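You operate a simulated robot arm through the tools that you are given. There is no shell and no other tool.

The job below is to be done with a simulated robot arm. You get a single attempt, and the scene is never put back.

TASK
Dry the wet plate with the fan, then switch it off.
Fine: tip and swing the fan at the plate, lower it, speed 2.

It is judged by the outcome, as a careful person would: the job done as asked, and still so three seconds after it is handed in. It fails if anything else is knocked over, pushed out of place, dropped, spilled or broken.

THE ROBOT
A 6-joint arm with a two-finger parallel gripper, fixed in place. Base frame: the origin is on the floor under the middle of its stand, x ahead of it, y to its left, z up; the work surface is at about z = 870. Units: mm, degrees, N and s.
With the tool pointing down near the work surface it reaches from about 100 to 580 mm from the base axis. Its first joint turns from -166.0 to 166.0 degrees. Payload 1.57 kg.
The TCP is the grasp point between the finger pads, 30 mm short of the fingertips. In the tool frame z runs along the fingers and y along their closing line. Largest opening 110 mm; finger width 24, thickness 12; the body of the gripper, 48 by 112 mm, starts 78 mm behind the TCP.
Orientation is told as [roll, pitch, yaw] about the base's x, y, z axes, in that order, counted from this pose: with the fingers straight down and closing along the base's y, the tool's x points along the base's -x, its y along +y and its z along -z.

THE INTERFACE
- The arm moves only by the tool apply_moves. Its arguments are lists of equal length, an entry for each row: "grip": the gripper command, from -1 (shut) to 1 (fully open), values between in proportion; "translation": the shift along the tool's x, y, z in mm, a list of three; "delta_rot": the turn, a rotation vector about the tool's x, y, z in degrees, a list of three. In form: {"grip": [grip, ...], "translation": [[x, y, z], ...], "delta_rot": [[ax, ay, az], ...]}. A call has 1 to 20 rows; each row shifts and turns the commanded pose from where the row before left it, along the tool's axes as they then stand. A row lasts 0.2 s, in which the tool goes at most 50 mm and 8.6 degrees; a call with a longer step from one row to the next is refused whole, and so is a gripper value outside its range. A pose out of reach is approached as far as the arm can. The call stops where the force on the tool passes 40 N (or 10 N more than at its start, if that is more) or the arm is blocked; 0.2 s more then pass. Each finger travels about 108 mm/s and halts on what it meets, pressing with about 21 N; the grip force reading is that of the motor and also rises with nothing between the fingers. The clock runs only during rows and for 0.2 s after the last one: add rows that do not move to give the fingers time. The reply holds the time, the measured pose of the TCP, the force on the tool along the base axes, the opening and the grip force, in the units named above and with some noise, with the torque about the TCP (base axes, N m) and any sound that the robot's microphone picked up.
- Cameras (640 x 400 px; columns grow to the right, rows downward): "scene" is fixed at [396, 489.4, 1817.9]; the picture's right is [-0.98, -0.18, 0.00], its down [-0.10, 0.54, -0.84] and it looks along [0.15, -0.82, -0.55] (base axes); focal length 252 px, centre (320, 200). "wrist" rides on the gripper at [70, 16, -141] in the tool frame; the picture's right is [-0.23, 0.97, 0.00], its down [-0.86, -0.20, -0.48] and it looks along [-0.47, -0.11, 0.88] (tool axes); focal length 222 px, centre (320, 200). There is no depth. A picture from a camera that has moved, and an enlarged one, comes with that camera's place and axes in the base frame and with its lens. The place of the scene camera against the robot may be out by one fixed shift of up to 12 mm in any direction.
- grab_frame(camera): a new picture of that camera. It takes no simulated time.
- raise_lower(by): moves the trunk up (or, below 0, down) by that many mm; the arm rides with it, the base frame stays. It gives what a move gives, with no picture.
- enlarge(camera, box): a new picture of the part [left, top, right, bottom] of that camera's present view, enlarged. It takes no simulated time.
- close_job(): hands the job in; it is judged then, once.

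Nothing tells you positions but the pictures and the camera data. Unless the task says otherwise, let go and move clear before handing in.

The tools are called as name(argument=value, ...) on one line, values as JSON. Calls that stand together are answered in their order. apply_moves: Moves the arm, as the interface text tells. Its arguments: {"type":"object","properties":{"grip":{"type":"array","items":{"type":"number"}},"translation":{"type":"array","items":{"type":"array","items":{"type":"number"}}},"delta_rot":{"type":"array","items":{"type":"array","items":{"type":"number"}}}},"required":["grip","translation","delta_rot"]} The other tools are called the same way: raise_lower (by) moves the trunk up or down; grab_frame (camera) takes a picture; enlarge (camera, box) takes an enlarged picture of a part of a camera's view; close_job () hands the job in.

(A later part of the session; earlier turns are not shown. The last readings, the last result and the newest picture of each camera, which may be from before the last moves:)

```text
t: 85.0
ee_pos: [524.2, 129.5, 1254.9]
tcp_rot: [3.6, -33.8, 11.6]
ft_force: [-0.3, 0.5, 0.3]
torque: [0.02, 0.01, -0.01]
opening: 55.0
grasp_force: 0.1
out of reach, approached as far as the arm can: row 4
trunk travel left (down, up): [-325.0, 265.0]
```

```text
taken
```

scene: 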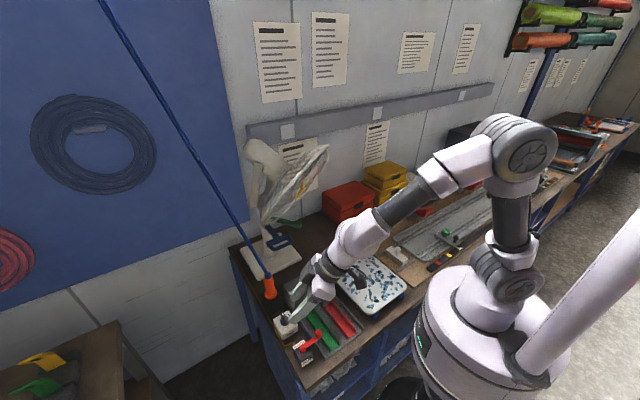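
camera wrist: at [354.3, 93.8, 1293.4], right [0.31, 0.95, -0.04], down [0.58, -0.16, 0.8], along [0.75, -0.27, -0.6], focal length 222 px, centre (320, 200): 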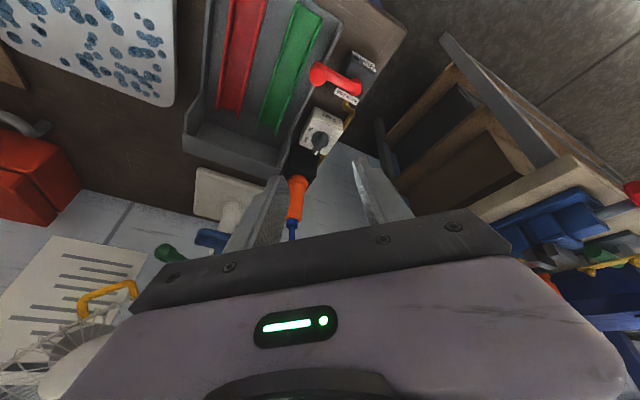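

Almost there. I'll nudge further to the right in a small step to see whether the wrist can now cross the arm's plane while bent down.

apply_moves(grip=[0, 0, 0, 0], translation=[[0, -9, 0], [0, -9, 0], [0, -9, 0], [0, 0, 0]], delta_rot=[[2.4, 0, 0], [2.4, 0, 0], [2.4, 0, 0], [0, 0, 0]])

```text
t: 86.0
ee_pos: [540.8, 80.4, 1271.2]
tcp_rot: [2.1, -32.8, 9.5]
ft_force: [0.5, -0.2, -0.2]
torque: [0.06, 0.0, -0.03]
opening: 54.9
grasp_force: 0.1
out of reach, approached as far as the arm can: row 1, 2, 3
trunk travel left (down, up): [-325.0, 265.0]
```

It won't cross from this side either, so the roll joint has gone right round to its other limit. The bend's sign must be changed by crossing straight from an upward bend. I'll swing it left and then up, still in free air.

apply_moves(grip=[0, 0, 0, 0, 0, 0, 0, 0], translation=[[-23.7, 17.4, -2.1], [-27.1, 13, -2.1], [-30.3, 5.3, -2.2], [-29.7, -4, -2.1], [-25.1, -14.8, -2.1], [-13.3, -23.3, -1.8], [-2.2, -22.5, -1.3], [0, 0, 0]], delta_rot=[[-4.65, -6.34, 0], [-3.49, -7.26, 0], [-1.43, -8.12, 0], [1.06, -7.94, 0], [3.97, -6.73, 0], [6.24, -3.57, 0], [6.03, -0.58, 0], [0, 0, 0]])

grab_frame(camera="scene")

```text
t: 87.8
ee_pos: [630.0, 61.2, 1391.0]
tcp_rot: [4.6, -73.0, -4.1]
ft_force: [0.1, 0.3, 0.7]
torque: [0.01, 0.02, -0.01]
opening: 55.1
grasp_force: 0.1
trunk travel left (down, up): [-325.0, 265.0]
```

```text
taken
```

scene: 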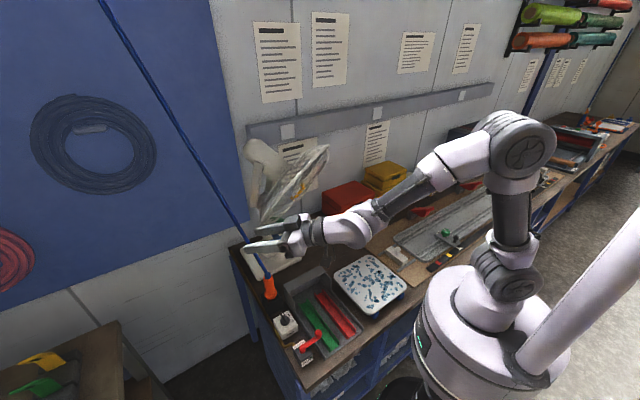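

No limits flagged. The wrist is bent up about 14° with the roll joint near zero. I'll centre it in the arm's plane and then pitch straight down through the aligned pose in quick equal steps.

apply_moves(grip=[0, 0, 0, 0, 0, 0, 0], translation=[[0.3, 8.2, -0.2], [31.2, -1.4, -2.3], [31.2, -1.4, -2.3], [31.2, -1.4, -2.3], [31.2, -1.4, -2.3], [31.2, -1.4, -2.3], [0, 0, 0]], delta_rot=[[-2.2, 0.08, 0], [0.39, 8.39, 0], [0.39, 8.39, 0], [0.39, 8.39, 0], [0.39, 8.39, 0], [0.39, 8.39, 0], [0, 0, 0]])

grab_frame(camera="scene")

```text
t: 89.4
ee_pos: [558.1, 53.3, 1282.4]
tcp_rot: [-0.4, -37.5, -0.2]
ft_force: [-0.8, -0.1, 0.0]
torque: [0.01, 0.0, 0.01]
opening: 55.2
grasp_force: 0.0
out of reach, approached as far as the arm can: row 4, 5
trunk travel left (down, up): [-325.0, 265.0]
```

```text
taken
```

scene: 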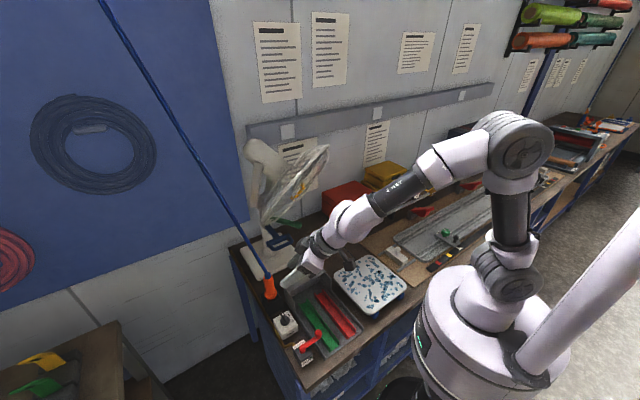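

The tool is now bent downward well inside the range that was blocked before, so the flip seems undone. I'll continue toward vertical to confirm.

apply_moves(grip=[0, 0, 0, 0, 0], translation=[[22, 0, -1.2], [22, 0, -1.2], [22, 0, -1.2], [22, 0, -1.2], [0, 0, 0]], delta_rot=[[0, 6, 0], [0, 6, 0], [0, 6, 0], [0, 6, 0], [0, 0, 0]])

```text
t: 90.6
ee_pos: [456.6, 86.4, 1184.6]
tcp_rot: [-2.6, -18.9, -0.6]
ft_force: [-0.6, -0.6, -0.3]
torque: [0.02, 0.01, 0.0]
opening: 54.9
grasp_force: 0.1
out of reach, approached as far as the arm can: row 1, 2, 3, 4
trunk travel left (down, up): [-325.0, 265.0]
```

Still limited: it seems the bend came back on the wrong branch. I'll look at the arm to measure the forearm's real direction before trying again.

grab_frame(camera="scene")

enlarge(camera="scene", box=[280, 90, 580, 330])

```text
taken
```

scene: 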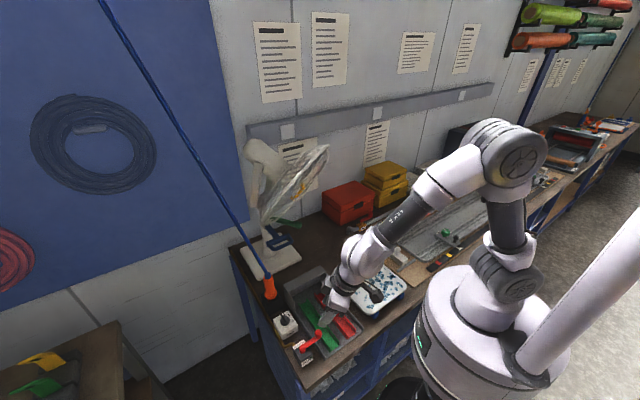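

```text
1.67 times, centred on (430, 210) of scene
camera zoom: at [396.0, 489.4, 1817.9], right [-0.98, -0.18, 0.0], down [-0.1, 0.54, -0.84], along [0.15, -0.82, -0.55], focal length 420 px, centre (137, 183)
```

zoom: 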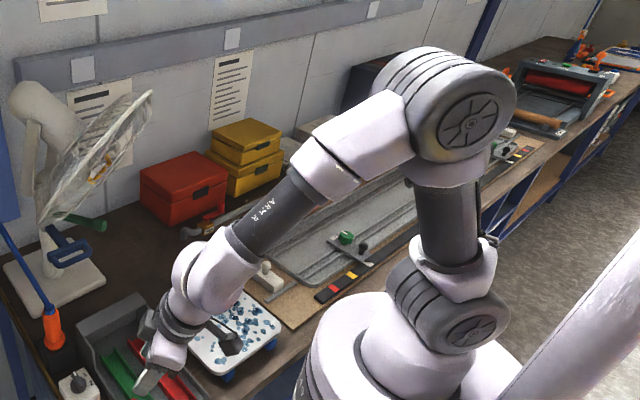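

I'll probe which directions are free here with a few small single moves in free air.

apply_moves(grip=[0, 0], translation=[[0, 0, 0], [0, 0, 0]], delta_rot=[[0, -4, 0], [0, 0, 0]])

apply_moves(grip=[0, 0], translation=[[0, 0, 0], [0, 0, 0]], delta_rot=[[0, 0, 4], [0, 0, 0]])

apply_moves(grip=[0, 0], translation=[[0, 0, 0], [0, 0, 0]], delta_rot=[[0, 0, -8], [0, 0, 0]])

apply_moves(grip=[0, 0], translation=[[0, 0, 0], [0, 0, 0]], delta_rot=[[4, 0, 0], [0, 0, 0]])

apply_moves(grip=[0, 0], translation=[[0, 0, 0], [0, 0, 0]], delta_rot=[[-8, 0, 0], [0, 0, 0]])

```text
t: 91.2
ee_pos: [456.4, 87.3, 1185.3]
tcp_rot: [-1.5, -21.7, -0.4]
ft_force: [1.4, 0.3, -0.7]
torque: [-0.01, 0.01, 0.0]
opening: 55.1
grasp_force: 0.0
trunk travel left (down, up): [-325.0, 265.0]
```

```text
t: 91.8
ee_pos: [457.3, 86.2, 1186.5]
tcp_rot: [0.1, -21.8, -4.7]
ft_force: [-0.6, -0.1, -0.2]
torque: [0.04, 0.0, 0.03]
opening: 54.8
grasp_force: 0.0
trunk travel left (down, up): [-325.0, 265.0]
```

```text
t: 92.4
ee_pos: [457.5, 86.1, 1186.7]
tcp_rot: [-3.1, -21.5, 3.9]
ft_force: [0.9, -0.2, 0.6]
torque: [0.01, 0.01, 0.01]
opening: 54.8
grasp_force: 0.1
trunk travel left (down, up): [-325.0, 265.0]
```

```text
t: 93.0
ee_pos: [455.9, 86.7, 1185.9]
tcp_rot: [-7.1, -21.4, 3.9]
ft_force: [0.5, 0.2, 0.0]
torque: [0.0, 0.01, -0.01]
opening: 54.9
grasp_force: 0.0
trunk travel left (down, up): [-325.0, 265.0]
```

```text
t: 93.6
ee_pos: [451.9, 92.0, 1175.1]
tcp_rot: [0.2, -22.1, 3.8]
ft_force: [-0.1, -0.3, 0.5]
torque: [0.0, -0.03, -0.01]
opening: 55.1
grasp_force: 0.0
out of reach, approached as far as the arm can: row 1
trunk travel left (down, up): [-325.0, 265.0]
```

The probes show only "left" and "down" are blocked, which pins the roll joint at its limit and shows that my estimate of the forearm's plane was a few degrees off. I'll go round by the right side to an upward bend, with better numbers for the wrist position.

apply_moves(grip=[0, 0, 0, 0, 0, 0, 0, 0], translation=[[-13.7, -28.4, -1.9], [-30.9, -19, -2.5], [-38, -4, -2.8], [-35.9, 9.8, -2.7], [-29.6, 20.5, -2.5], [-13.8, 32.3, -2.4], [-0.4, 28.1, -1.5], [0, 0, 0]], delta_rot=[[6.15, -2.96, 0], [4.11, -6.69, 0], [0.86, -8.22, 0], [-2.11, -7.77, 0], [-4.44, -6.4, 0], [-6.99, -2.98, 0], [-6.07, -0.09, 0], [0, 0, 0]])

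enlarge(camera="scene", box=[280, 90, 580, 330])

```text
t: 95.4
ee_pos: [567.8, 142.7, 1275.2]
tcp_rot: [4.7, -56.3, 11.0]
ft_force: [0.2, -0.4, -0.1]
torque: [0.02, 0.02, 0.01]
opening: 55.2
grasp_force: 0.0
trunk travel left (down, up): [-325.0, 265.0]
```

```text
1.67 times, centred on (430, 210) of scene
camera zoom: at [396.0, 489.4, 1817.9], right [-0.98, -0.18, 0.0], down [-0.1, 0.54, -0.84], along [0.15, -0.82, -0.55], focal length 420 px, centre (137, 183)
```

zoom: 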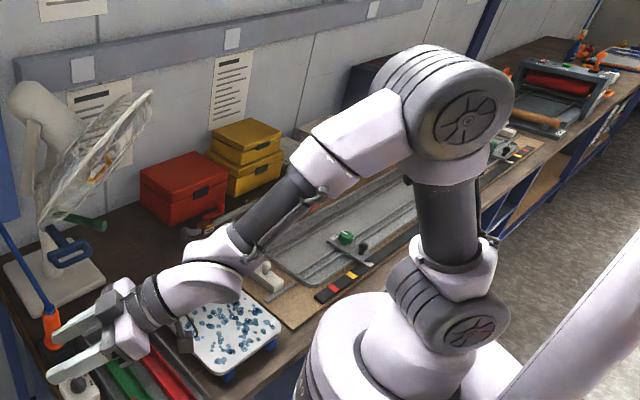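

Now the forearm's cable is on its underside, as it was early on, so the roll joint is near zero with the wrist bent up. I'll centre it sideways and come down part-way, watching the cable to judge the joint.

apply_moves(grip=[0, 0, 0], translation=[[0, -15.3, -0.4], [32.3, 0, -2], [0, 0, 0]], delta_rot=[[3.3, 0, 0], [0, 7, 0], [0, 0, 0]])

enlarge(camera="scene", box=[340, 130, 480, 290])

```text
t: 96.2
ee_pos: [553.0, 127.8, 1248.5]
tcp_rot: [1.2, -49.1, 11.3]
ft_force: [0.1, -0.7, 0.4]
torque: [-0.03, 0.0, -0.03]
opening: 54.9
grasp_force: 0.0
trunk travel left (down, up): [-325.0, 265.0]
```

```text
2.50 times, centred on (410, 210) of scene
camera zoom: at [396.0, 489.4, 1817.9], right [-0.98, -0.18, 0.0], down [-0.1, 0.54, -0.84], along [0.15, -0.82, -0.55], focal length 630 px, centre (95, 175)
```

zoom: 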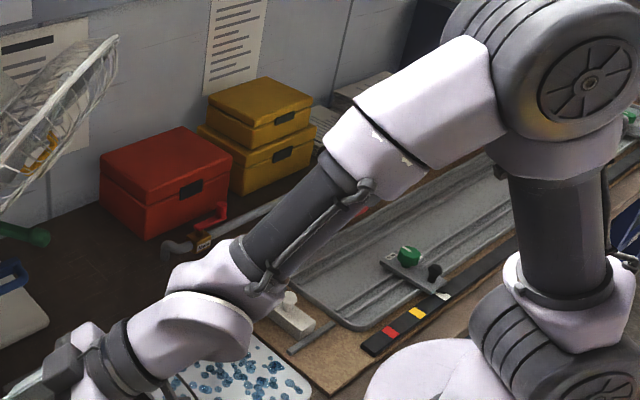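

apply_moves(grip=[0, 0], translation=[[18.5, 0, -0.7], [0, 0, 0]], delta_rot=[[0, 4, 0], [0, 0, 0]])

enlarge(camera="scene", box=[340, 130, 480, 290])

```text
t: 96.8
ee_pos: [539.8, 125.5, 1235.3]
tcp_rot: [1.2, -45.1, 11.6]
ft_force: [-0.1, 0.0, -0.3]
torque: [0.03, -0.03, 0.0]
opening: 55.1
grasp_force: 0.1
trunk travel left (down, up): [-325.0, 265.0]
```

```text
2.50 times, centred on (410, 210) of scene
camera zoom: at [396.0, 489.4, 1817.9], right [-0.98, -0.18, 0.0], down [-0.1, 0.54, -0.84], along [0.15, -0.82, -0.55], focal length 630 px, centre (95, 175)
```

zoom: 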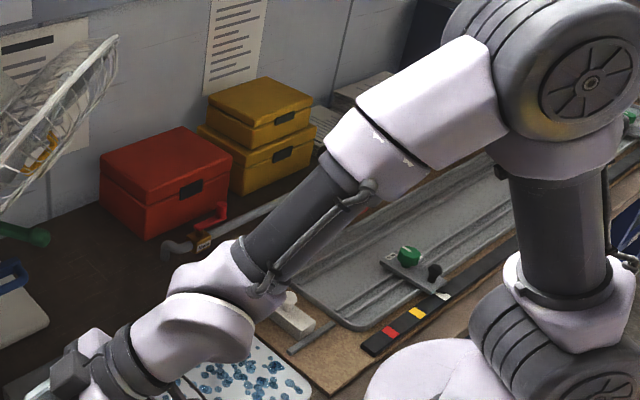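

The cable has only turned slightly, which suggests I'm about 1° right of centre. I'll correct that and jump straight through the aligned pose.

apply_moves(grip=[0, 0, 0, 0], translation=[[0, 4.6, 0], [39.6, 0, -3], [37, 0, -2.6], [0, 0, 0]], delta_rot=[[-1.0, 0, 0], [0, 8.55, 0], [0, 8, 0], [0, 0, 0]])

enlarge(camera="scene", box=[340, 130, 480, 290])

```text
t: 97.8
ee_pos: [476.7, 116.0, 1188.9]
tcp_rot: [1.7, -28.5, 12.2]
ft_force: [0.4, -0.7, -0.4]
torque: [0.01, -0.01, 0.03]
opening: 54.7
grasp_force: 0.0
trunk travel left (down, up): [-325.0, 265.0]
```

```text
2.50 times, centred on (410, 210) of scene
camera zoom: at [396.0, 489.4, 1817.9], right [-0.98, -0.18, 0.0], down [-0.1, 0.54, -0.84], along [0.15, -0.82, -0.55], focal length 630 px, centre (95, 175)
```

zoom: 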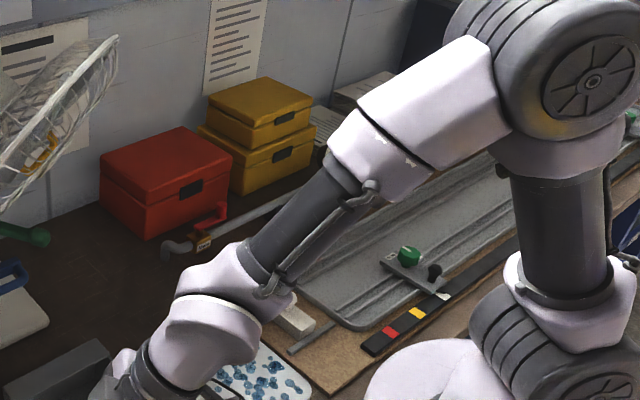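

Success: no limits flagged, and the cable is still underneath, so the wrist is back on its normal branch. I'll bring the tool to vertical and remove the leftover roll and yaw.

apply_moves(grip=[0, 0, 0, 0, 0, 0], translation=[[0, 0, 0], [0, 0, 0], [0, 0, 0], [0, 0, 0], [0, 0, 0], [0, 0, 0]], delta_rot=[[0, 7.1, 0], [0, 7.1, 0], [0, 7.1, 0], [0, 7.1, 0], [0, 0, 0], [0, 0, 0]])

grab_frame(camera="wrist")

grab_frame(camera="scene")

```text
t: 99.2
ee_pos: [478.0, 115.7, 1189.2]
tcp_rot: [1.6, -0.3, 13.0]
ft_force: [0.3, 0.6, 0.1]
torque: [0.04, 0.01, 0.0]
opening: 54.9
grasp_force: 0.1
trunk travel left (down, up): [-325.0, 265.0]
```

```text
taken
camera wrist: at [407.0, 112.9, 1330.6], right [0.0, 1.0, 0.03], down [0.88, -0.01, 0.48], along [0.48, 0.02, -0.88], focal length 222 px, centre (320, 200)
```

wrist: 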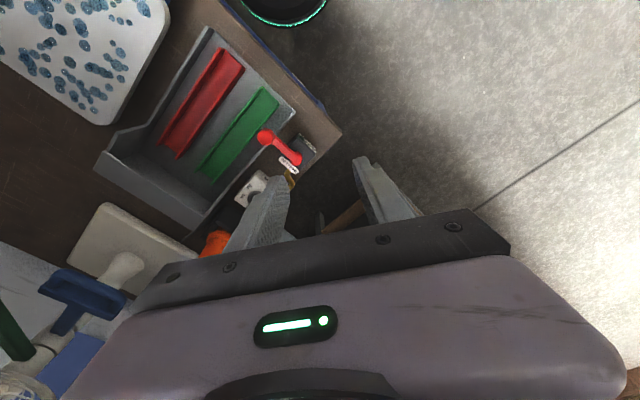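

```text
taken
```

scene: 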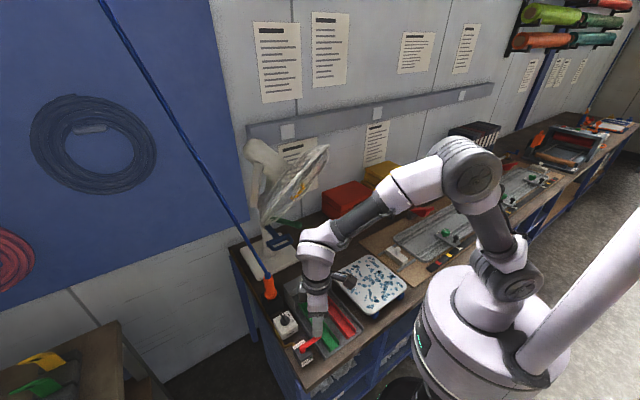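

The tool is vertical and the wrist is healthy again. I'll move closer to the dial at yaw 0 for a good top view.

apply_moves(grip=[0, 0, 0, 0, 0, 0, 0], translation=[[9.8, -30.6, 13], [9.8, -30.6, 13], [9.8, -30.6, 13], [0, 0, 0], [0, 0, 0], [0, 0, 0], [0, 0, 0]], delta_rot=[[0, 0, 0], [0, 0, 0], [0, 0, 0], [0, 0, 6.5], [0, 0, 6.5], [1.6, 0, 0], [0, 0, 0]])

grab_frame(camera="wrist")

enlarge(camera="wrist", box=[270, 120, 390, 220])

```text
t: 100.8
ee_pos: [469.1, 20.0, 1149.0]
tcp_rot: [-0.1, 0.0, -0.1]
ft_force: [-0.2, -0.6, -0.4]
torque: [0.0, -0.02, -0.02]
opening: 54.9
grasp_force: 0.1
trunk travel left (down, up): [-325.0, 265.0]
```

```text
taken
camera wrist: at [400.2, 37.6, 1289.2], right [0.23, 0.97, 0.0], down [0.86, -0.2, 0.48], along [0.46, -0.11, -0.88], focal length 222 px, centre (320, 200)
```

wrist: 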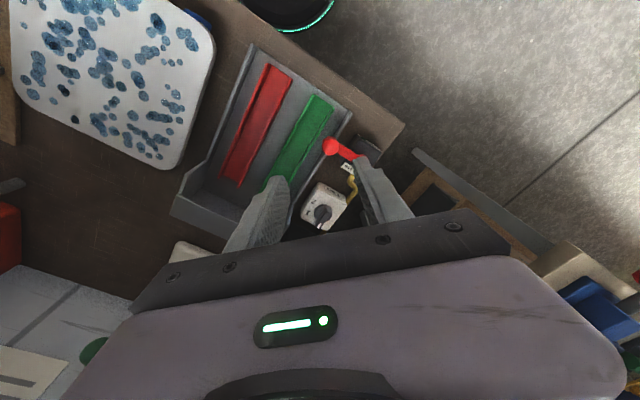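

```text
4.00 times, centred on (330, 170) of wrist
camera zoom: at [400.2, 37.6, 1289.2], right [0.23, 0.97, 0.0], down [0.86, -0.2, 0.48], along [0.46, -0.11, -0.88], focal length 888 px, centre (280, 320)
```

zoom: 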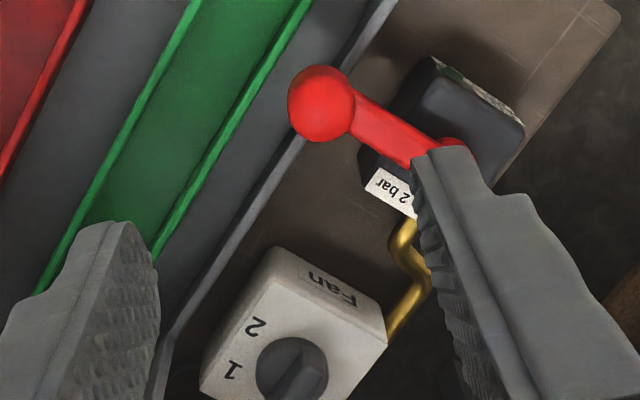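

enlarge(camera="wrist", box=[290, 175, 360, 235])

```text
6.67 times, centred on (325, 205) of wrist
camera zoom: at [400.2, 37.6, 1289.2], right [0.23, 0.97, 0.0], down [0.86, -0.2, 0.48], along [0.46, -0.11, -0.88], focal length 1481 px, centre (287, 167)
```

zoom: 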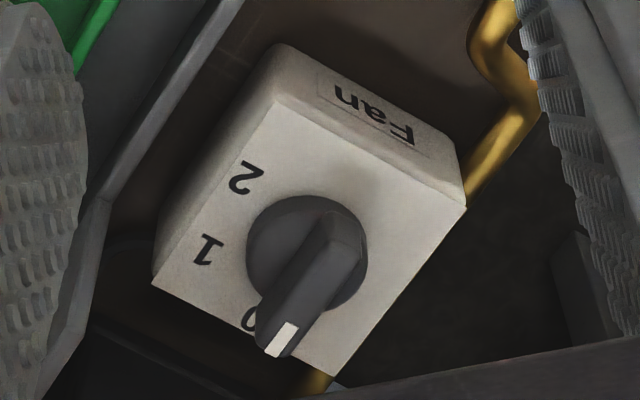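

I have a fine view of the dial: pointer at 0, then 1 and 2. To get heights right I'll calibrate the scene camera's shift against my own fingertips, whose position I know.

enlarge(camera="scene", box=[270, 240, 390, 360])

enlarge(camera="scene", box=[270, 300, 310, 340])

```text
3.33 times, centred on (330, 300) of scene
camera zoom: at [396.0, 489.4, 1817.9], right [-0.98, -0.18, 0.0], down [-0.1, 0.54, -0.84], along [0.15, -0.82, -0.55], focal length 840 px, centre (287, -133)
```

zoom: 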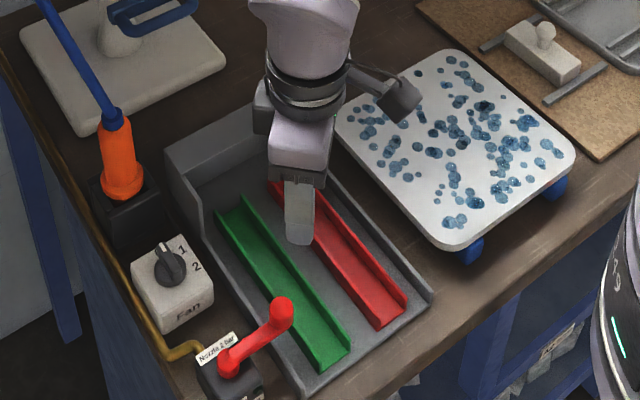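

```text
10.00 times, centred on (290, 320) of scene
camera zoom: at [396.0, 489.4, 1817.9], right [-0.98, -0.18, 0.0], down [-0.1, 0.54, -0.84], along [0.15, -0.82, -0.55], focal length 2521 px, centre (620, -1000)
```

zoom: 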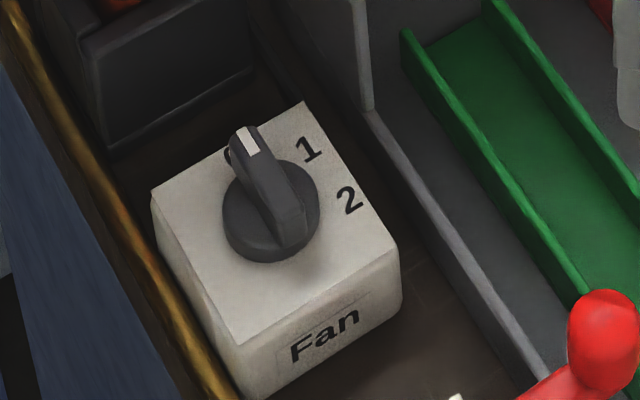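

From the wrist view and the table plane, the box top is at z ≈ 906, the dial's centre near (631, -10), and its bar points at about -38°, roughly 14 mm wide. The "2" is about 110° clockwise from 0. I'll move above the dial and align the fingers across the bar.

apply_moves(grip=[-0.18, -0.18, -0.18, -0.18, -0.18, -0.18, -0.18, -0.18, -0.18, -0.18], translation=[[-40.5, -7.5, 0], [-40.5, -7.5, 0], [-40.5, -7.5, 0], [-40.5, -7.5, 0], [0, 0, 0], [0, 0, 0], [0, 0, 0], [0, 0, 0], [0, 0, 0], [0, 0, 0]], delta_rot=[[0, 0, 0], [0, 0, 0], [0, 0, 0], [0, 0, 0], [0, 0, 7.6], [0, 0, 7.6], [0, 0, 7.6], [0, 0, 7.6], [0, 0, 7.6], [0, 0, 0]])

grab_frame(camera="wrist")

grab_frame(camera="scene")

```text
t: 103.0
ee_pos: [630.6, -10.1, 1148.0]
tcp_rot: [-0.3, 0.1, -38.2]
ft_force: [0.1, 0.2, 0.2]
torque: [-0.02, -0.03, -0.02]
opening: 45.1
grasp_force: 0.0
trunk travel left (down, up): [-325.0, 265.0]
```

```text
taken
camera wrist: at [586.7, 46.4, 1289.1], right [0.78, 0.63, 0.0], down [0.55, -0.68, 0.48], along [0.3, -0.38, -0.88], focal length 222 px, centre (320, 200)
```

wrist: 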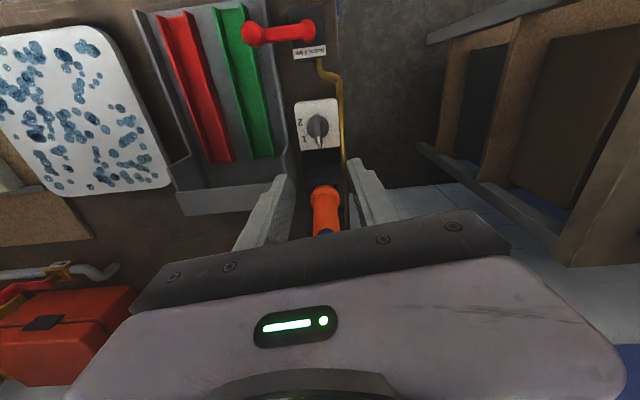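

```text
taken
```

scene: 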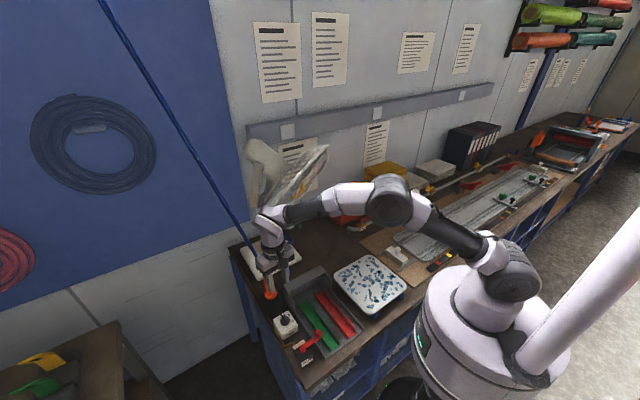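

enlarge(camera="wrist", box=[280, 85, 360, 165])

```text
5.00 times, centred on (320, 125) of wrist
camera zoom: at [586.7, 46.4, 1289.1], right [0.78, 0.63, 0.0], down [0.55, -0.68, 0.48], along [0.3, -0.38, -0.88], focal length 1111 px, centre (320, 575)
```

zoom: 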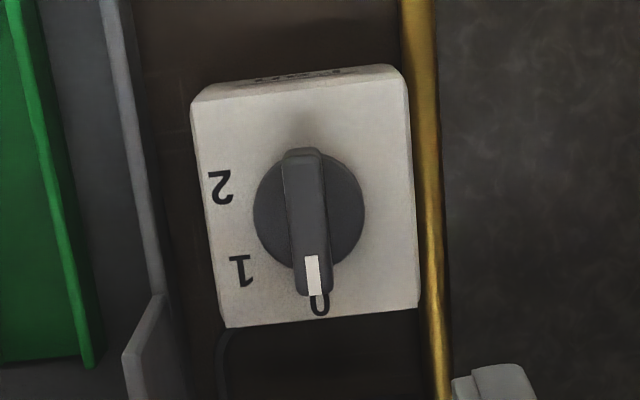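

Very clear: the dial's centre is (628, -11), the pointer is at -46°, and "2" is at -155°, so a 109° clockwise turn. I'll lower the trunk and test the whole turn in the air first to make sure the wrist can do it.

raise_lower(by=-120)

apply_moves(grip=[-0.18, -0.18, -0.18, -0.18, -0.18, -0.18, -0.18, -0.18, -0.18, -0.18, -0.18, -0.18, -0.18, -0.18, -0.18, -0.18], translation=[[1.5, -2.3, 0], [0, 0, 0], [0, 0, 0], [0, 0, 0], [0, 0, 0], [0, 0, 0], [0, 0, 0], [0, 0, 0], [0, 0, 0], [0, 0, 0], [0, 0, 0], [0, 0, 0], [0, 0, 0], [0, 0, 0], [0, 0, 0], [0, 0, 0]], delta_rot=[[0, 0, 8], [0, 0, 7.8], [0, 0, 7.8], [0, 0, 7.8], [0, 0, 7.8], [0, 0, 7.8], [0, 0, 7.8], [0, 0, 7.8], [0, 0, 7.8], [0, 0, 7.8], [0, 0, 7.8], [0, 0, 7.8], [0, 0, 7.8], [0, 0, 7.8], [0, 0, 7.8], [0, 0, 0]])

grab_frame(camera="scene")

```text
t: 104.5
ee_pos: [630.1, -9.9, 1027.4]
tcp_rot: [-0.1, 0.0, -38.0]
ft_force: [-0.2, -0.5, 0.5]
torque: [-0.03, -0.02, 0.01]
opening: 45.0
grasp_force: 0.2
trunk travel left (down, up): [-205.0, 385.0]
```

```text
t: 107.9
ee_pos: [627.9, -11.5, 1028.3]
tcp_rot: [0.1, -0.1, -155.3]
ft_force: [-0.2, 0.3, 0.1]
torque: [0.0, -0.04, 0.03]
opening: 45.3
grasp_force: 0.1
trunk travel left (down, up): [-205.0, 385.0]
```

```text
taken
```

scene: 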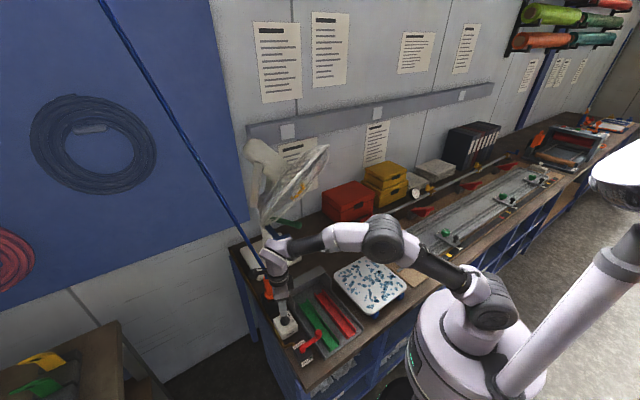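

The full turn works in the air. I'll turn back to align with the pointer, then descend with the fingers open around the bar.

apply_moves(grip=[-0.18, -0.18, -0.18, -0.18, -0.18, -0.18, -0.18, -0.18, -0.18, -0.18, -0.18, -0.18, -0.18, -0.18, -0.18], translation=[[0, 0, 0], [0, 0, 0], [0, 0, 0], [0, 0, 0], [0, 0, 0], [0, 0, 0], [0, 0, 0], [0, 0, 0], [0, 0, 0], [0, 0, 0], [0, 0, 0], [0, 0, 0], [0, 0, 0], [0, 0, 0], [0, 0, 0]], delta_rot=[[0, 0, -7.77], [0, 0, -7.77], [0, 0, -7.77], [0, 0, -7.77], [0, 0, -7.77], [0, 0, -7.77], [0, 0, -7.77], [0, 0, -7.77], [0, 0, -7.77], [0, 0, -7.77], [0, 0, -7.77], [0, 0, -7.77], [0, 0, -7.77], [0, 0, -7.77], [0, 0, 0]])

grab_frame(camera="wrist")

enlarge(camera="wrist", box=[270, 80, 370, 200])

```text
t: 111.1
ee_pos: [627.7, -9.9, 1029.4]
tcp_rot: [-0.1, 0.0, -46.4]
ft_force: [1.6, -0.2, -0.1]
torque: [0.01, -0.03, 0.02]
opening: 44.9
grasp_force: 0.0
trunk travel left (down, up): [-205.0, 385.0]
```

```text
taken
camera wrist: at [592.1, 51.3, 1169.1], right [0.86, 0.51, 0.0], down [0.45, -0.76, 0.48], along [0.24, -0.41, -0.88], focal length 222 px, centre (320, 200)
```

wrist: 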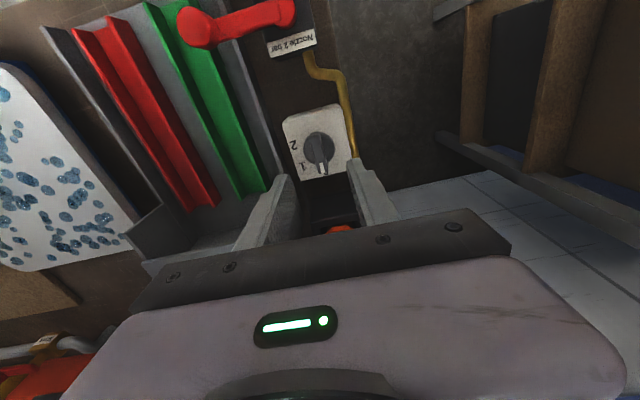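

```text
3.33 times, centred on (320, 140) of wrist
camera zoom: at [592.1, 51.3, 1169.1], right [0.86, 0.51, 0.0], down [0.45, -0.76, 0.48], along [0.24, -0.41, -0.88], focal length 740 px, centre (320, 400)
```

zoom: 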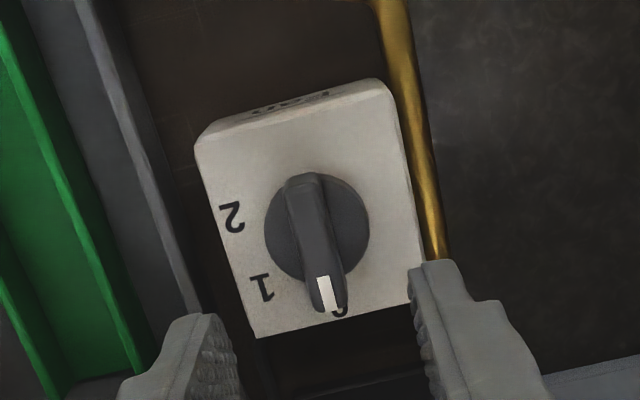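

The fingers are aligned within 1–2 mm of the bar. I'll descend to just above the disc and then feel for contact gently.

apply_moves(grip=[-0.18, -0.18, -0.18, -0.18, -0.18, -0.18], translation=[[0.5, -1, 18], [0, 0, 18], [0, 0, 18], [0, 0, 14], [0, 0, 6], [0, 0, 0]], delta_rot=[[0, 0, 0.5], [0, 0, 0], [0, 0, 0], [0, 0, 0], [0, 0, 0], [0, 0, 0]])

enlarge(camera="wrist", box=[260, 100, 400, 220])

enlarge(camera="scene", box=[260, 290, 320, 340])

```text
t: 112.5
ee_pos: [628.0, -11.3, 955.3]
tcp_rot: [-0.1, 0.0, -47.0]
ft_force: [0.3, -0.2, -0.7]
torque: [0.01, 0.0, 0.03]
opening: 45.2
grasp_force: 0.0
trunk travel left (down, up): [-205.0, 385.0]
```

```text
3.33 times, centred on (330, 160) of wrist
camera zoom: at [592.7, 51.0, 1096.0], right [0.87, 0.5, 0.0], down [0.44, -0.76, 0.48], along [0.24, -0.42, -0.88], focal length 740 px, centre (287, 333)
```

zoom: 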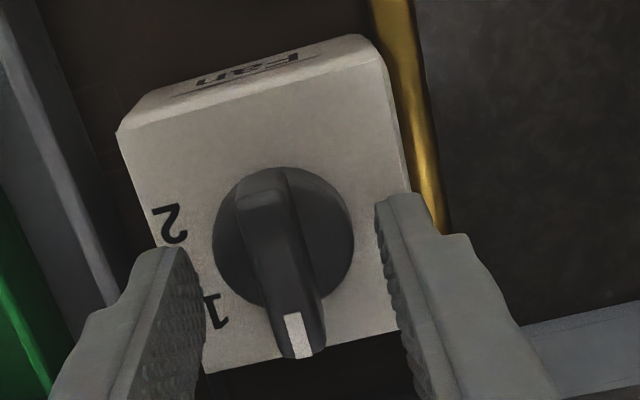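

```text
8.00 times, centred on (290, 315) of scene
camera zoom: at [396.0, 489.4, 1817.9], right [-0.98, -0.18, 0.0], down [-0.1, 0.54, -0.84], along [0.15, -0.82, -0.55], focal length 2017 px, centre (560, -720)
```

zoom: 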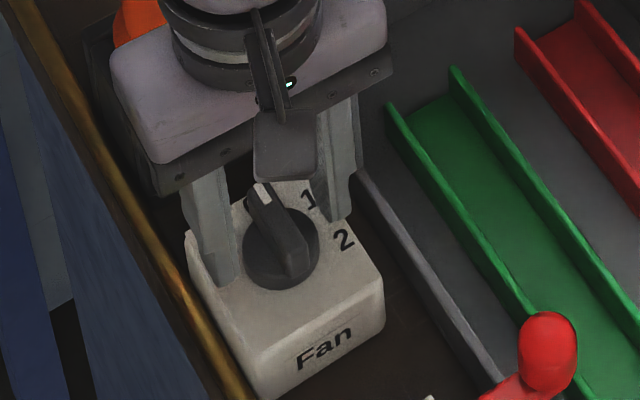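

The disc's top is at about z = 918 and the bar's top at about z = 935. I'll go down 4 mm more and close on the bar.

apply_moves(grip=[-0.18, -0.18, -0.5, -0.9, -0.9, -0.9], translation=[[0, 0, 2], [0, 0, 2], [0, 0, 0], [0, 0, 0], [0, 0, 0], [0, 0, 0]], delta_rot=[[0, 0, 0], [0, 0, 0], [0, 0, 0], [0, 0, 0], [0, 0, 0], [0, 0, 0]])

enlarge(camera="wrist", box=[260, 100, 400, 220])

```text
t: 113.9
ee_pos: [628.2, -11.0, 950.5]
tcp_rot: [-0.2, 0.0, -47.0]
ft_force: [-3.7, -1.4, -1.1]
torque: [-0.04, 0.05, -0.03]
opening: 34.2
grasp_force: 41.7
trunk travel left (down, up): [-205.0, 385.0]
```

```text
3.33 times, centred on (330, 160) of wrist
camera zoom: at [592.0, 51.2, 1091.0], right [0.87, 0.5, 0.0], down [0.44, -0.76, 0.48], along [0.24, -0.42, -0.88], focal length 740 px, centre (287, 333)
```

zoom: 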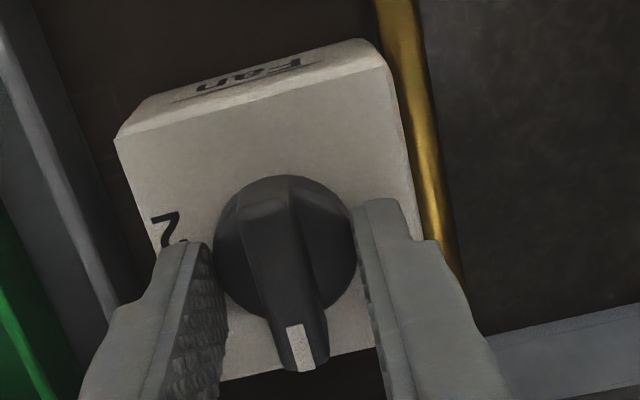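

The fingers closed on the disc (34 mm) instead of the bar, so the disc is taller than I thought. I'll open, rise 8 mm, and close again on the bar alone.

apply_moves(grip=[-0.18, -0.18, -0.18, -0.18, -0.5, -0.9, -0.9, -0.9], translation=[[0, 0, 0], [0, 0, 0], [0, 0, -4], [0, 0, -4], [0, 0, 0], [0, 0, 0], [0, 0, 0], [0, 0, 0]], delta_rot=[[0, 0, 0], [0, 0, 0], [0, 0, 0], [0, 0, 0], [0, 0, 0], [0, 0, 0], [0, 0, 0], [0, 0, 0]])

enlarge(camera="wrist", box=[260, 100, 400, 220])

```text
t: 115.7
ee_pos: [627.2, -12.5, 959.0]
tcp_rot: [-0.1, 0.0, -47.0]
ft_force: [3.1, 1.5, 2.7]
torque: [0.31, -0.1, 0.02]
opening: 11.8
grasp_force: 29.6
trunk travel left (down, up): [-205.0, 385.0]
```

```text
3.33 times, centred on (330, 160) of wrist
camera zoom: at [591.9, 51.1, 1099.0], right [0.87, 0.5, 0.0], down [0.44, -0.76, 0.48], along [0.24, -0.42, -0.88], focal length 740 px, centre (287, 333)
```

zoom: 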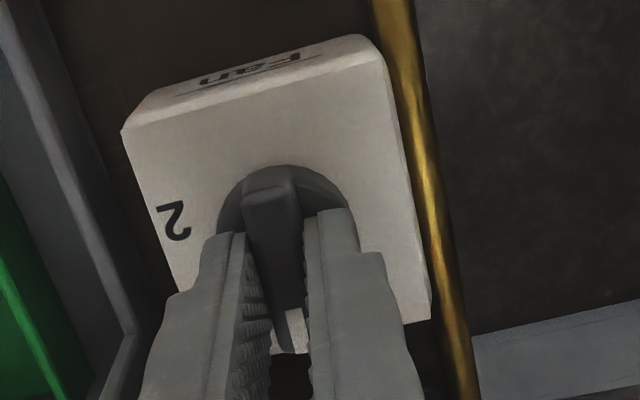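

Now the grip is on the bar: 11.8 mm opening with small side forces. I'll turn clockwise half-way first and check.

apply_moves(grip=[-0.9, -0.9, -0.9, -0.9, -0.9, -0.9, -0.9, -0.9], translation=[[0, 0, 0], [0, 0, 0], [0, 0, 0], [0, 0, 0], [0, 0, 0], [0, 0, 0], [0, 0, 0], [0, 0, 0]], delta_rot=[[0, 0, 7.8], [0, 0, 7.8], [0, 0, 7.8], [0, 0, 7.8], [0, 0, 7.8], [0, 0, 7.8], [0, 0, 7.8], [0, 0, 0]])

grab_frame(camera="wrist")

grab_frame(camera="scene")

```text
t: 117.5
ee_pos: [625.0, -12.7, 958.8]
tcp_rot: [0.0, 0.0, -101.7]
ft_force: [-10.6, -4.4, 0.0]
torque: [0.24, 0.04, 0.09]
opening: 11.8
grasp_force: 29.2
trunk travel left (down, up): [-205.0, 385.0]
```

```text
taken
camera wrist: at [656.4, 53.5, 1098.9], right [0.91, -0.42, 0.0], down [-0.37, -0.8, 0.48], along [-0.2, -0.44, -0.88], focal length 222 px, centre (320, 200)
```

wrist: 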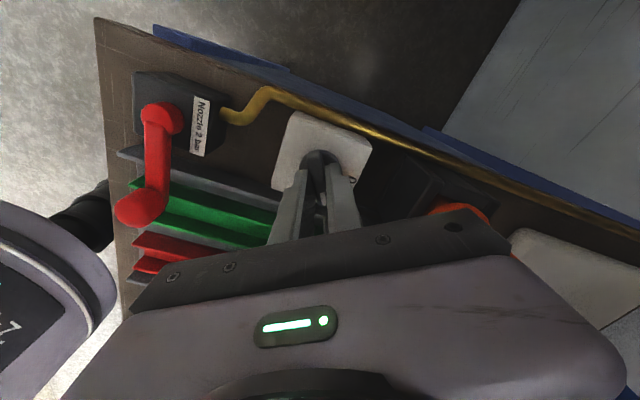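

```text
taken
```

scene: 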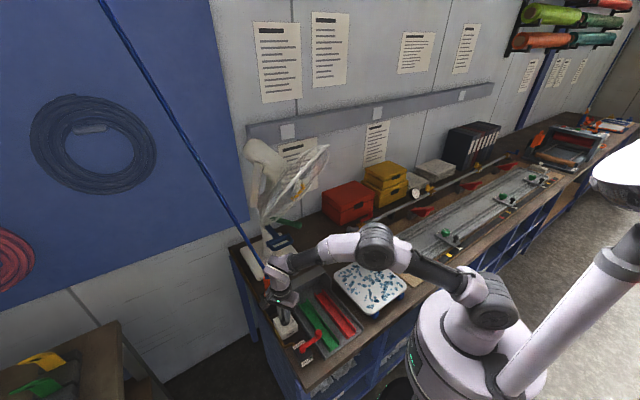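

The dial has followed to about position 1. I'll ease the small side force and continue the turn to 2.

apply_moves(grip=[-0.9, -0.9, -0.9, -0.9, -0.9, -0.9, -0.9, -0.9], translation=[[-0.5, -1.5, 0], [0, 0, 0], [0, 0, 0], [0, 0, 0], [0, 0, 0], [0, 0, 0], [0, 0, 0], [0, 0, 0]], delta_rot=[[0, 0, 7.6], [0, 0, 7.6], [0, 0, 7.6], [0, 0, 7.6], [0, 0, 7.6], [0, 0, 7.6], [0, 0, 7.6], [0, 0, 0]])

grab_frame(camera="wrist")

enlarge(camera="scene", box=[235, 130, 335, 250])

```text
t: 119.3
ee_pos: [624.8, -10.6, 959.2]
tcp_rot: [0.1, 0.0, -154.9]
ft_force: [-7.9, 3.2, -2.2]
torque: [-0.03, 0.62, 0.03]
opening: 12.1
grasp_force: 29.1
trunk travel left (down, up): [-205.0, 385.0]
```

```text
taken
camera wrist: at [695.3, 4.4, 1099.0], right [0.21, -0.98, 0.0], down [-0.86, -0.18, 0.48], along [-0.47, -0.1, -0.88], focal length 222 px, centre (320, 200)
```

wrist: 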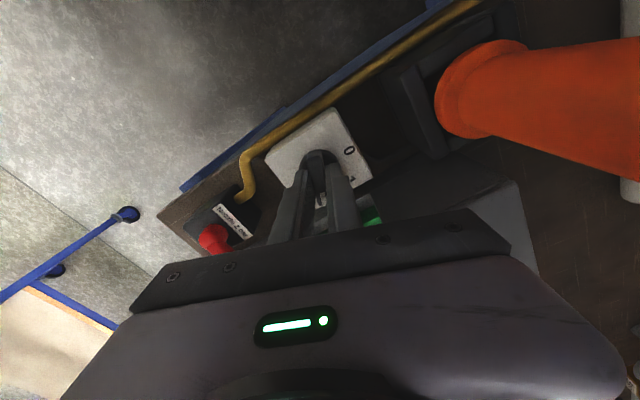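

```text
3.33 times, centred on (285, 190) of scene
camera zoom: at [396.0, 489.4, 1817.9], right [-0.98, -0.18, 0.0], down [-0.1, 0.54, -0.84], along [0.15, -0.82, -0.55], focal length 840 px, centre (437, 233)
```

zoom: 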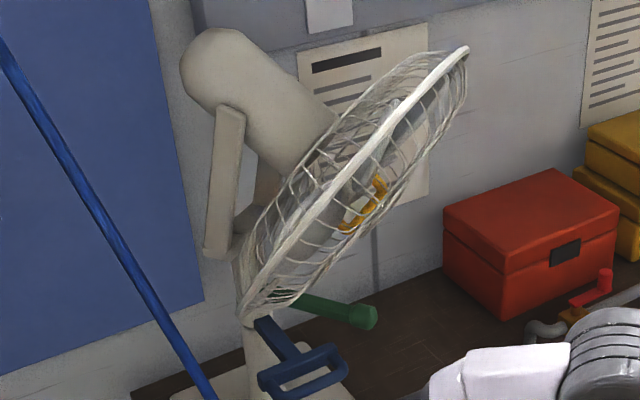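

The dial should now be at 2. I'll wait a moment and listen before letting go.

apply_moves(grip=[-0.9, -0.9, -0.9, -0.9, -0.9, -0.9, -0.9, -0.9, -0.9, -0.9], translation=[[0, 0, 0], [0, 0, 0], [0, 0, 0], [0, 0, 0], [0, 0, 0], [0, 0, 0], [0, 0, 0], [0, 0, 0], [0, 0, 0], [0, 0, 0]], delta_rot=[[0, 0, 0], [0, 0, 0], [0, 0, 0], [0, 0, 0], [0, 0, 0], [0, 0, 0], [0, 0, 0], [0, 0, 0], [0, 0, 0], [0, 0, 0]])

grab_frame(camera="scene")

enlarge(camera="scene", box=[320, 240, 420, 320])

enlarge(camera="scene", box=[260, 290, 320, 340])

```text
t: 121.5
ee_pos: [623.9, -11.5, 959.0]
tcp_rot: [0.1, -0.1, -154.8]
ft_force: [-9.1, 5.8, -4.8]
torque: [0.28, 0.1, 0.02]
opening: 12.1
grasp_force: 29.4
trunk travel left (down, up): [-205.0, 385.0]
```

```text
taken
```

scene: 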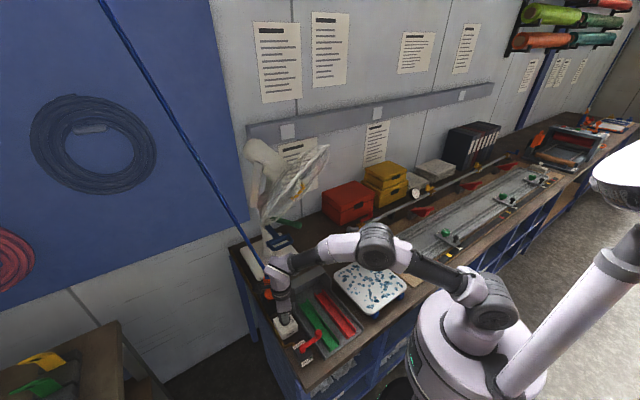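

```text
5.00 times, centred on (370, 280) of scene
camera zoom: at [396.0, 489.4, 1817.9], right [-0.98, -0.18, 0.0], down [-0.1, 0.54, -0.84], along [0.15, -0.82, -0.55], focal length 1260 px, centre (70, -200)
```

zoom: 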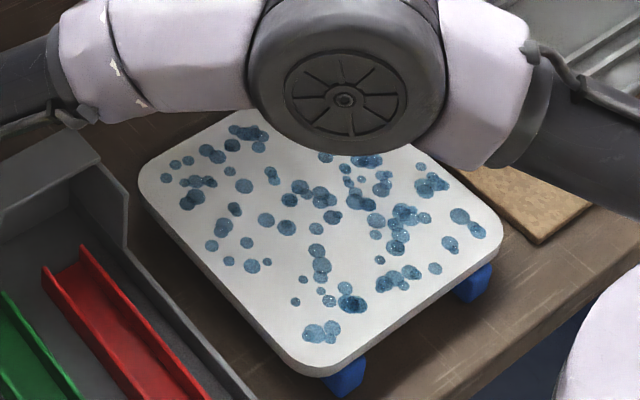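

```text
8.00 times, centred on (290, 315) of scene
camera zoom: at [396.0, 489.4, 1817.9], right [-0.98, -0.18, 0.0], down [-0.1, 0.54, -0.84], along [0.15, -0.82, -0.55], focal length 2017 px, centre (560, -720)
```

zoom: 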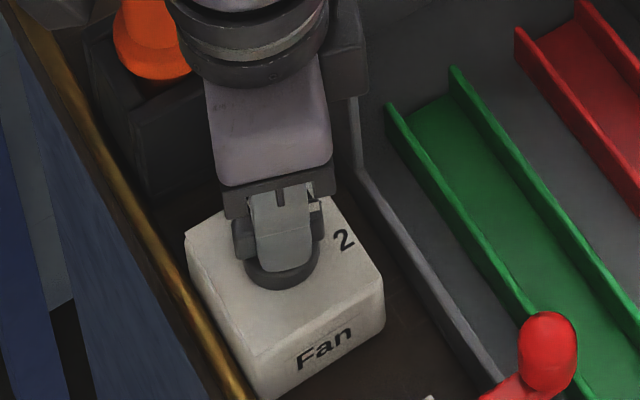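

I'll let go of the dial and rise straight up so I can see the pointer, the blades, and the plate.

apply_moves(grip=[-0.5, -0.18, -0.18, -0.18, -0.18, -0.18, -0.18], translation=[[0, 0, 0], [0, 0, 0], [0, 0, 0], [0, 0, -15], [0, 0, -30], [0, 0, -35], [0, 0, 0]], delta_rot=[[0, 0, 0], [0, 0, 0], [0, 0, 0], [0, 0, 0], [0, 0, 0], [0, 0, 0], [0, 0, 0]])

enlarge(camera="scene", box=[260, 290, 320, 340])

enlarge(camera="scene", box=[235, 130, 335, 210])

grab_frame(camera="wrist")

```text
t: 123.1
ee_pos: [624.6, -14.4, 1040.8]
tcp_rot: [0.1, -0.1, -154.7]
ft_force: [-0.1, 0.1, -0.2]
torque: [-0.01, -0.01, 0.0]
opening: 45.3
grasp_force: 0.0
trunk travel left (down, up): [-205.0, 385.0]
```

```text
8.00 times, centred on (290, 315) of scene
camera zoom: at [396.0, 489.4, 1817.9], right [-0.98, -0.18, 0.0], down [-0.1, 0.54, -0.84], along [0.15, -0.82, -0.55], focal length 2017 px, centre (560, -720)
```

zoom: 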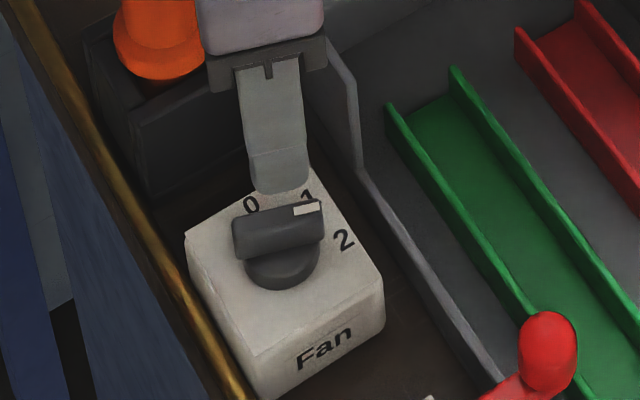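

```text
5.00 times, centred on (285, 170) of scene
camera zoom: at [396.0, 489.4, 1817.9], right [-0.98, -0.18, 0.0], down [-0.1, 0.54, -0.84], along [0.15, -0.82, -0.55], focal length 1260 px, centre (495, 350)
```

zoom: 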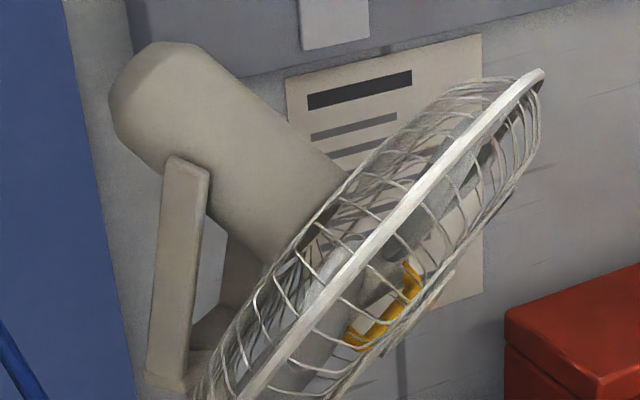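

```text
taken
camera wrist: at [694.3, 2.6, 1181.5], right [0.21, -0.98, 0.0], down [-0.86, -0.18, 0.48], along [-0.47, -0.1, -0.88], focal length 222 px, centre (320, 200)
```

wrist: 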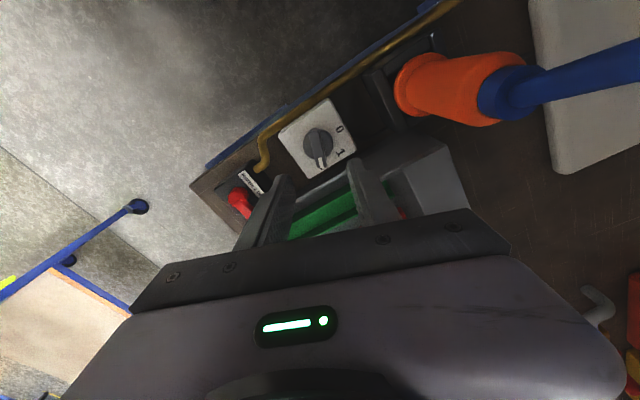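

enlarge(camera="wrist", box=[270, 90, 370, 190])

enlarge(camera="scene", box=[285, 140, 335, 190])

enlarge(camera="scene", box=[320, 240, 420, 320])

```text
4.00 times, centred on (320, 140) of wrist
camera zoom: at [694.3, 2.6, 1181.5], right [0.21, -0.98, 0.0], down [-0.86, -0.18, 0.48], along [-0.47, -0.1, -0.88], focal length 888 px, centre (320, 440)
```

zoom: 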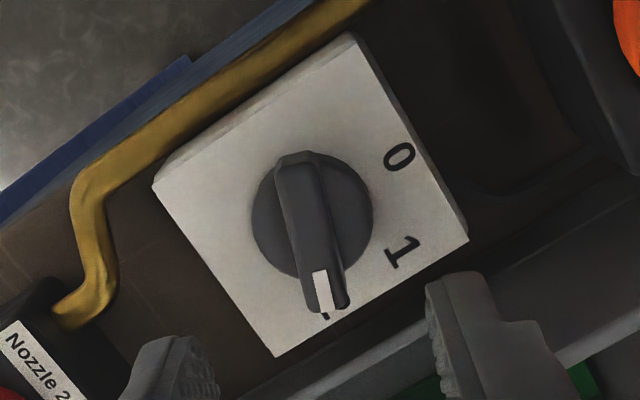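

```text
8.00 times, centred on (310, 165) of scene
camera zoom: at [396.0, 489.4, 1817.9], right [-0.98, -0.18, 0.0], down [-0.1, 0.54, -0.84], along [0.15, -0.82, -0.55], focal length 2017 px, centre (400, 480)
```

zoom: 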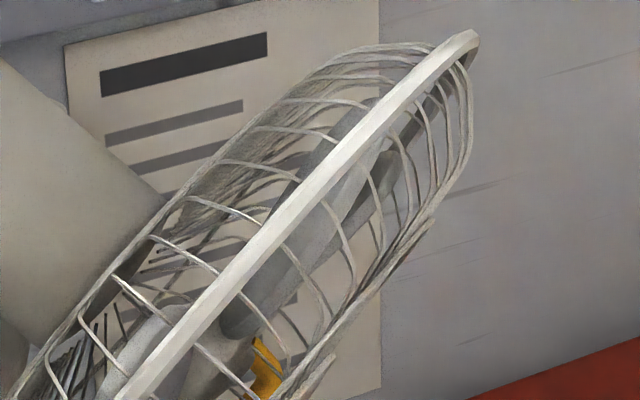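

```text
5.00 times, centred on (370, 280) of scene
camera zoom: at [396.0, 489.4, 1817.9], right [-0.98, -0.18, 0.0], down [-0.1, 0.54, -0.84], along [0.15, -0.82, -0.55], focal length 1260 px, centre (70, -200)
```

zoom: 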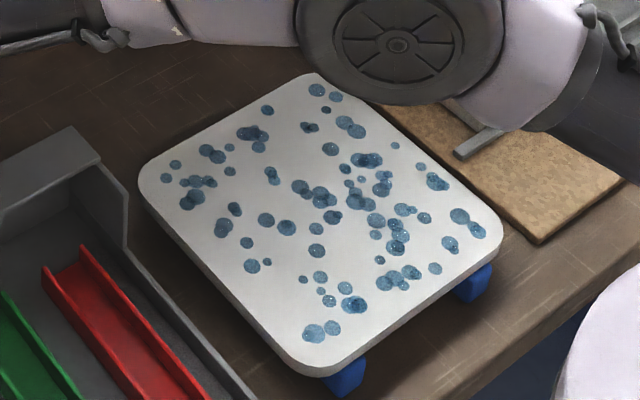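

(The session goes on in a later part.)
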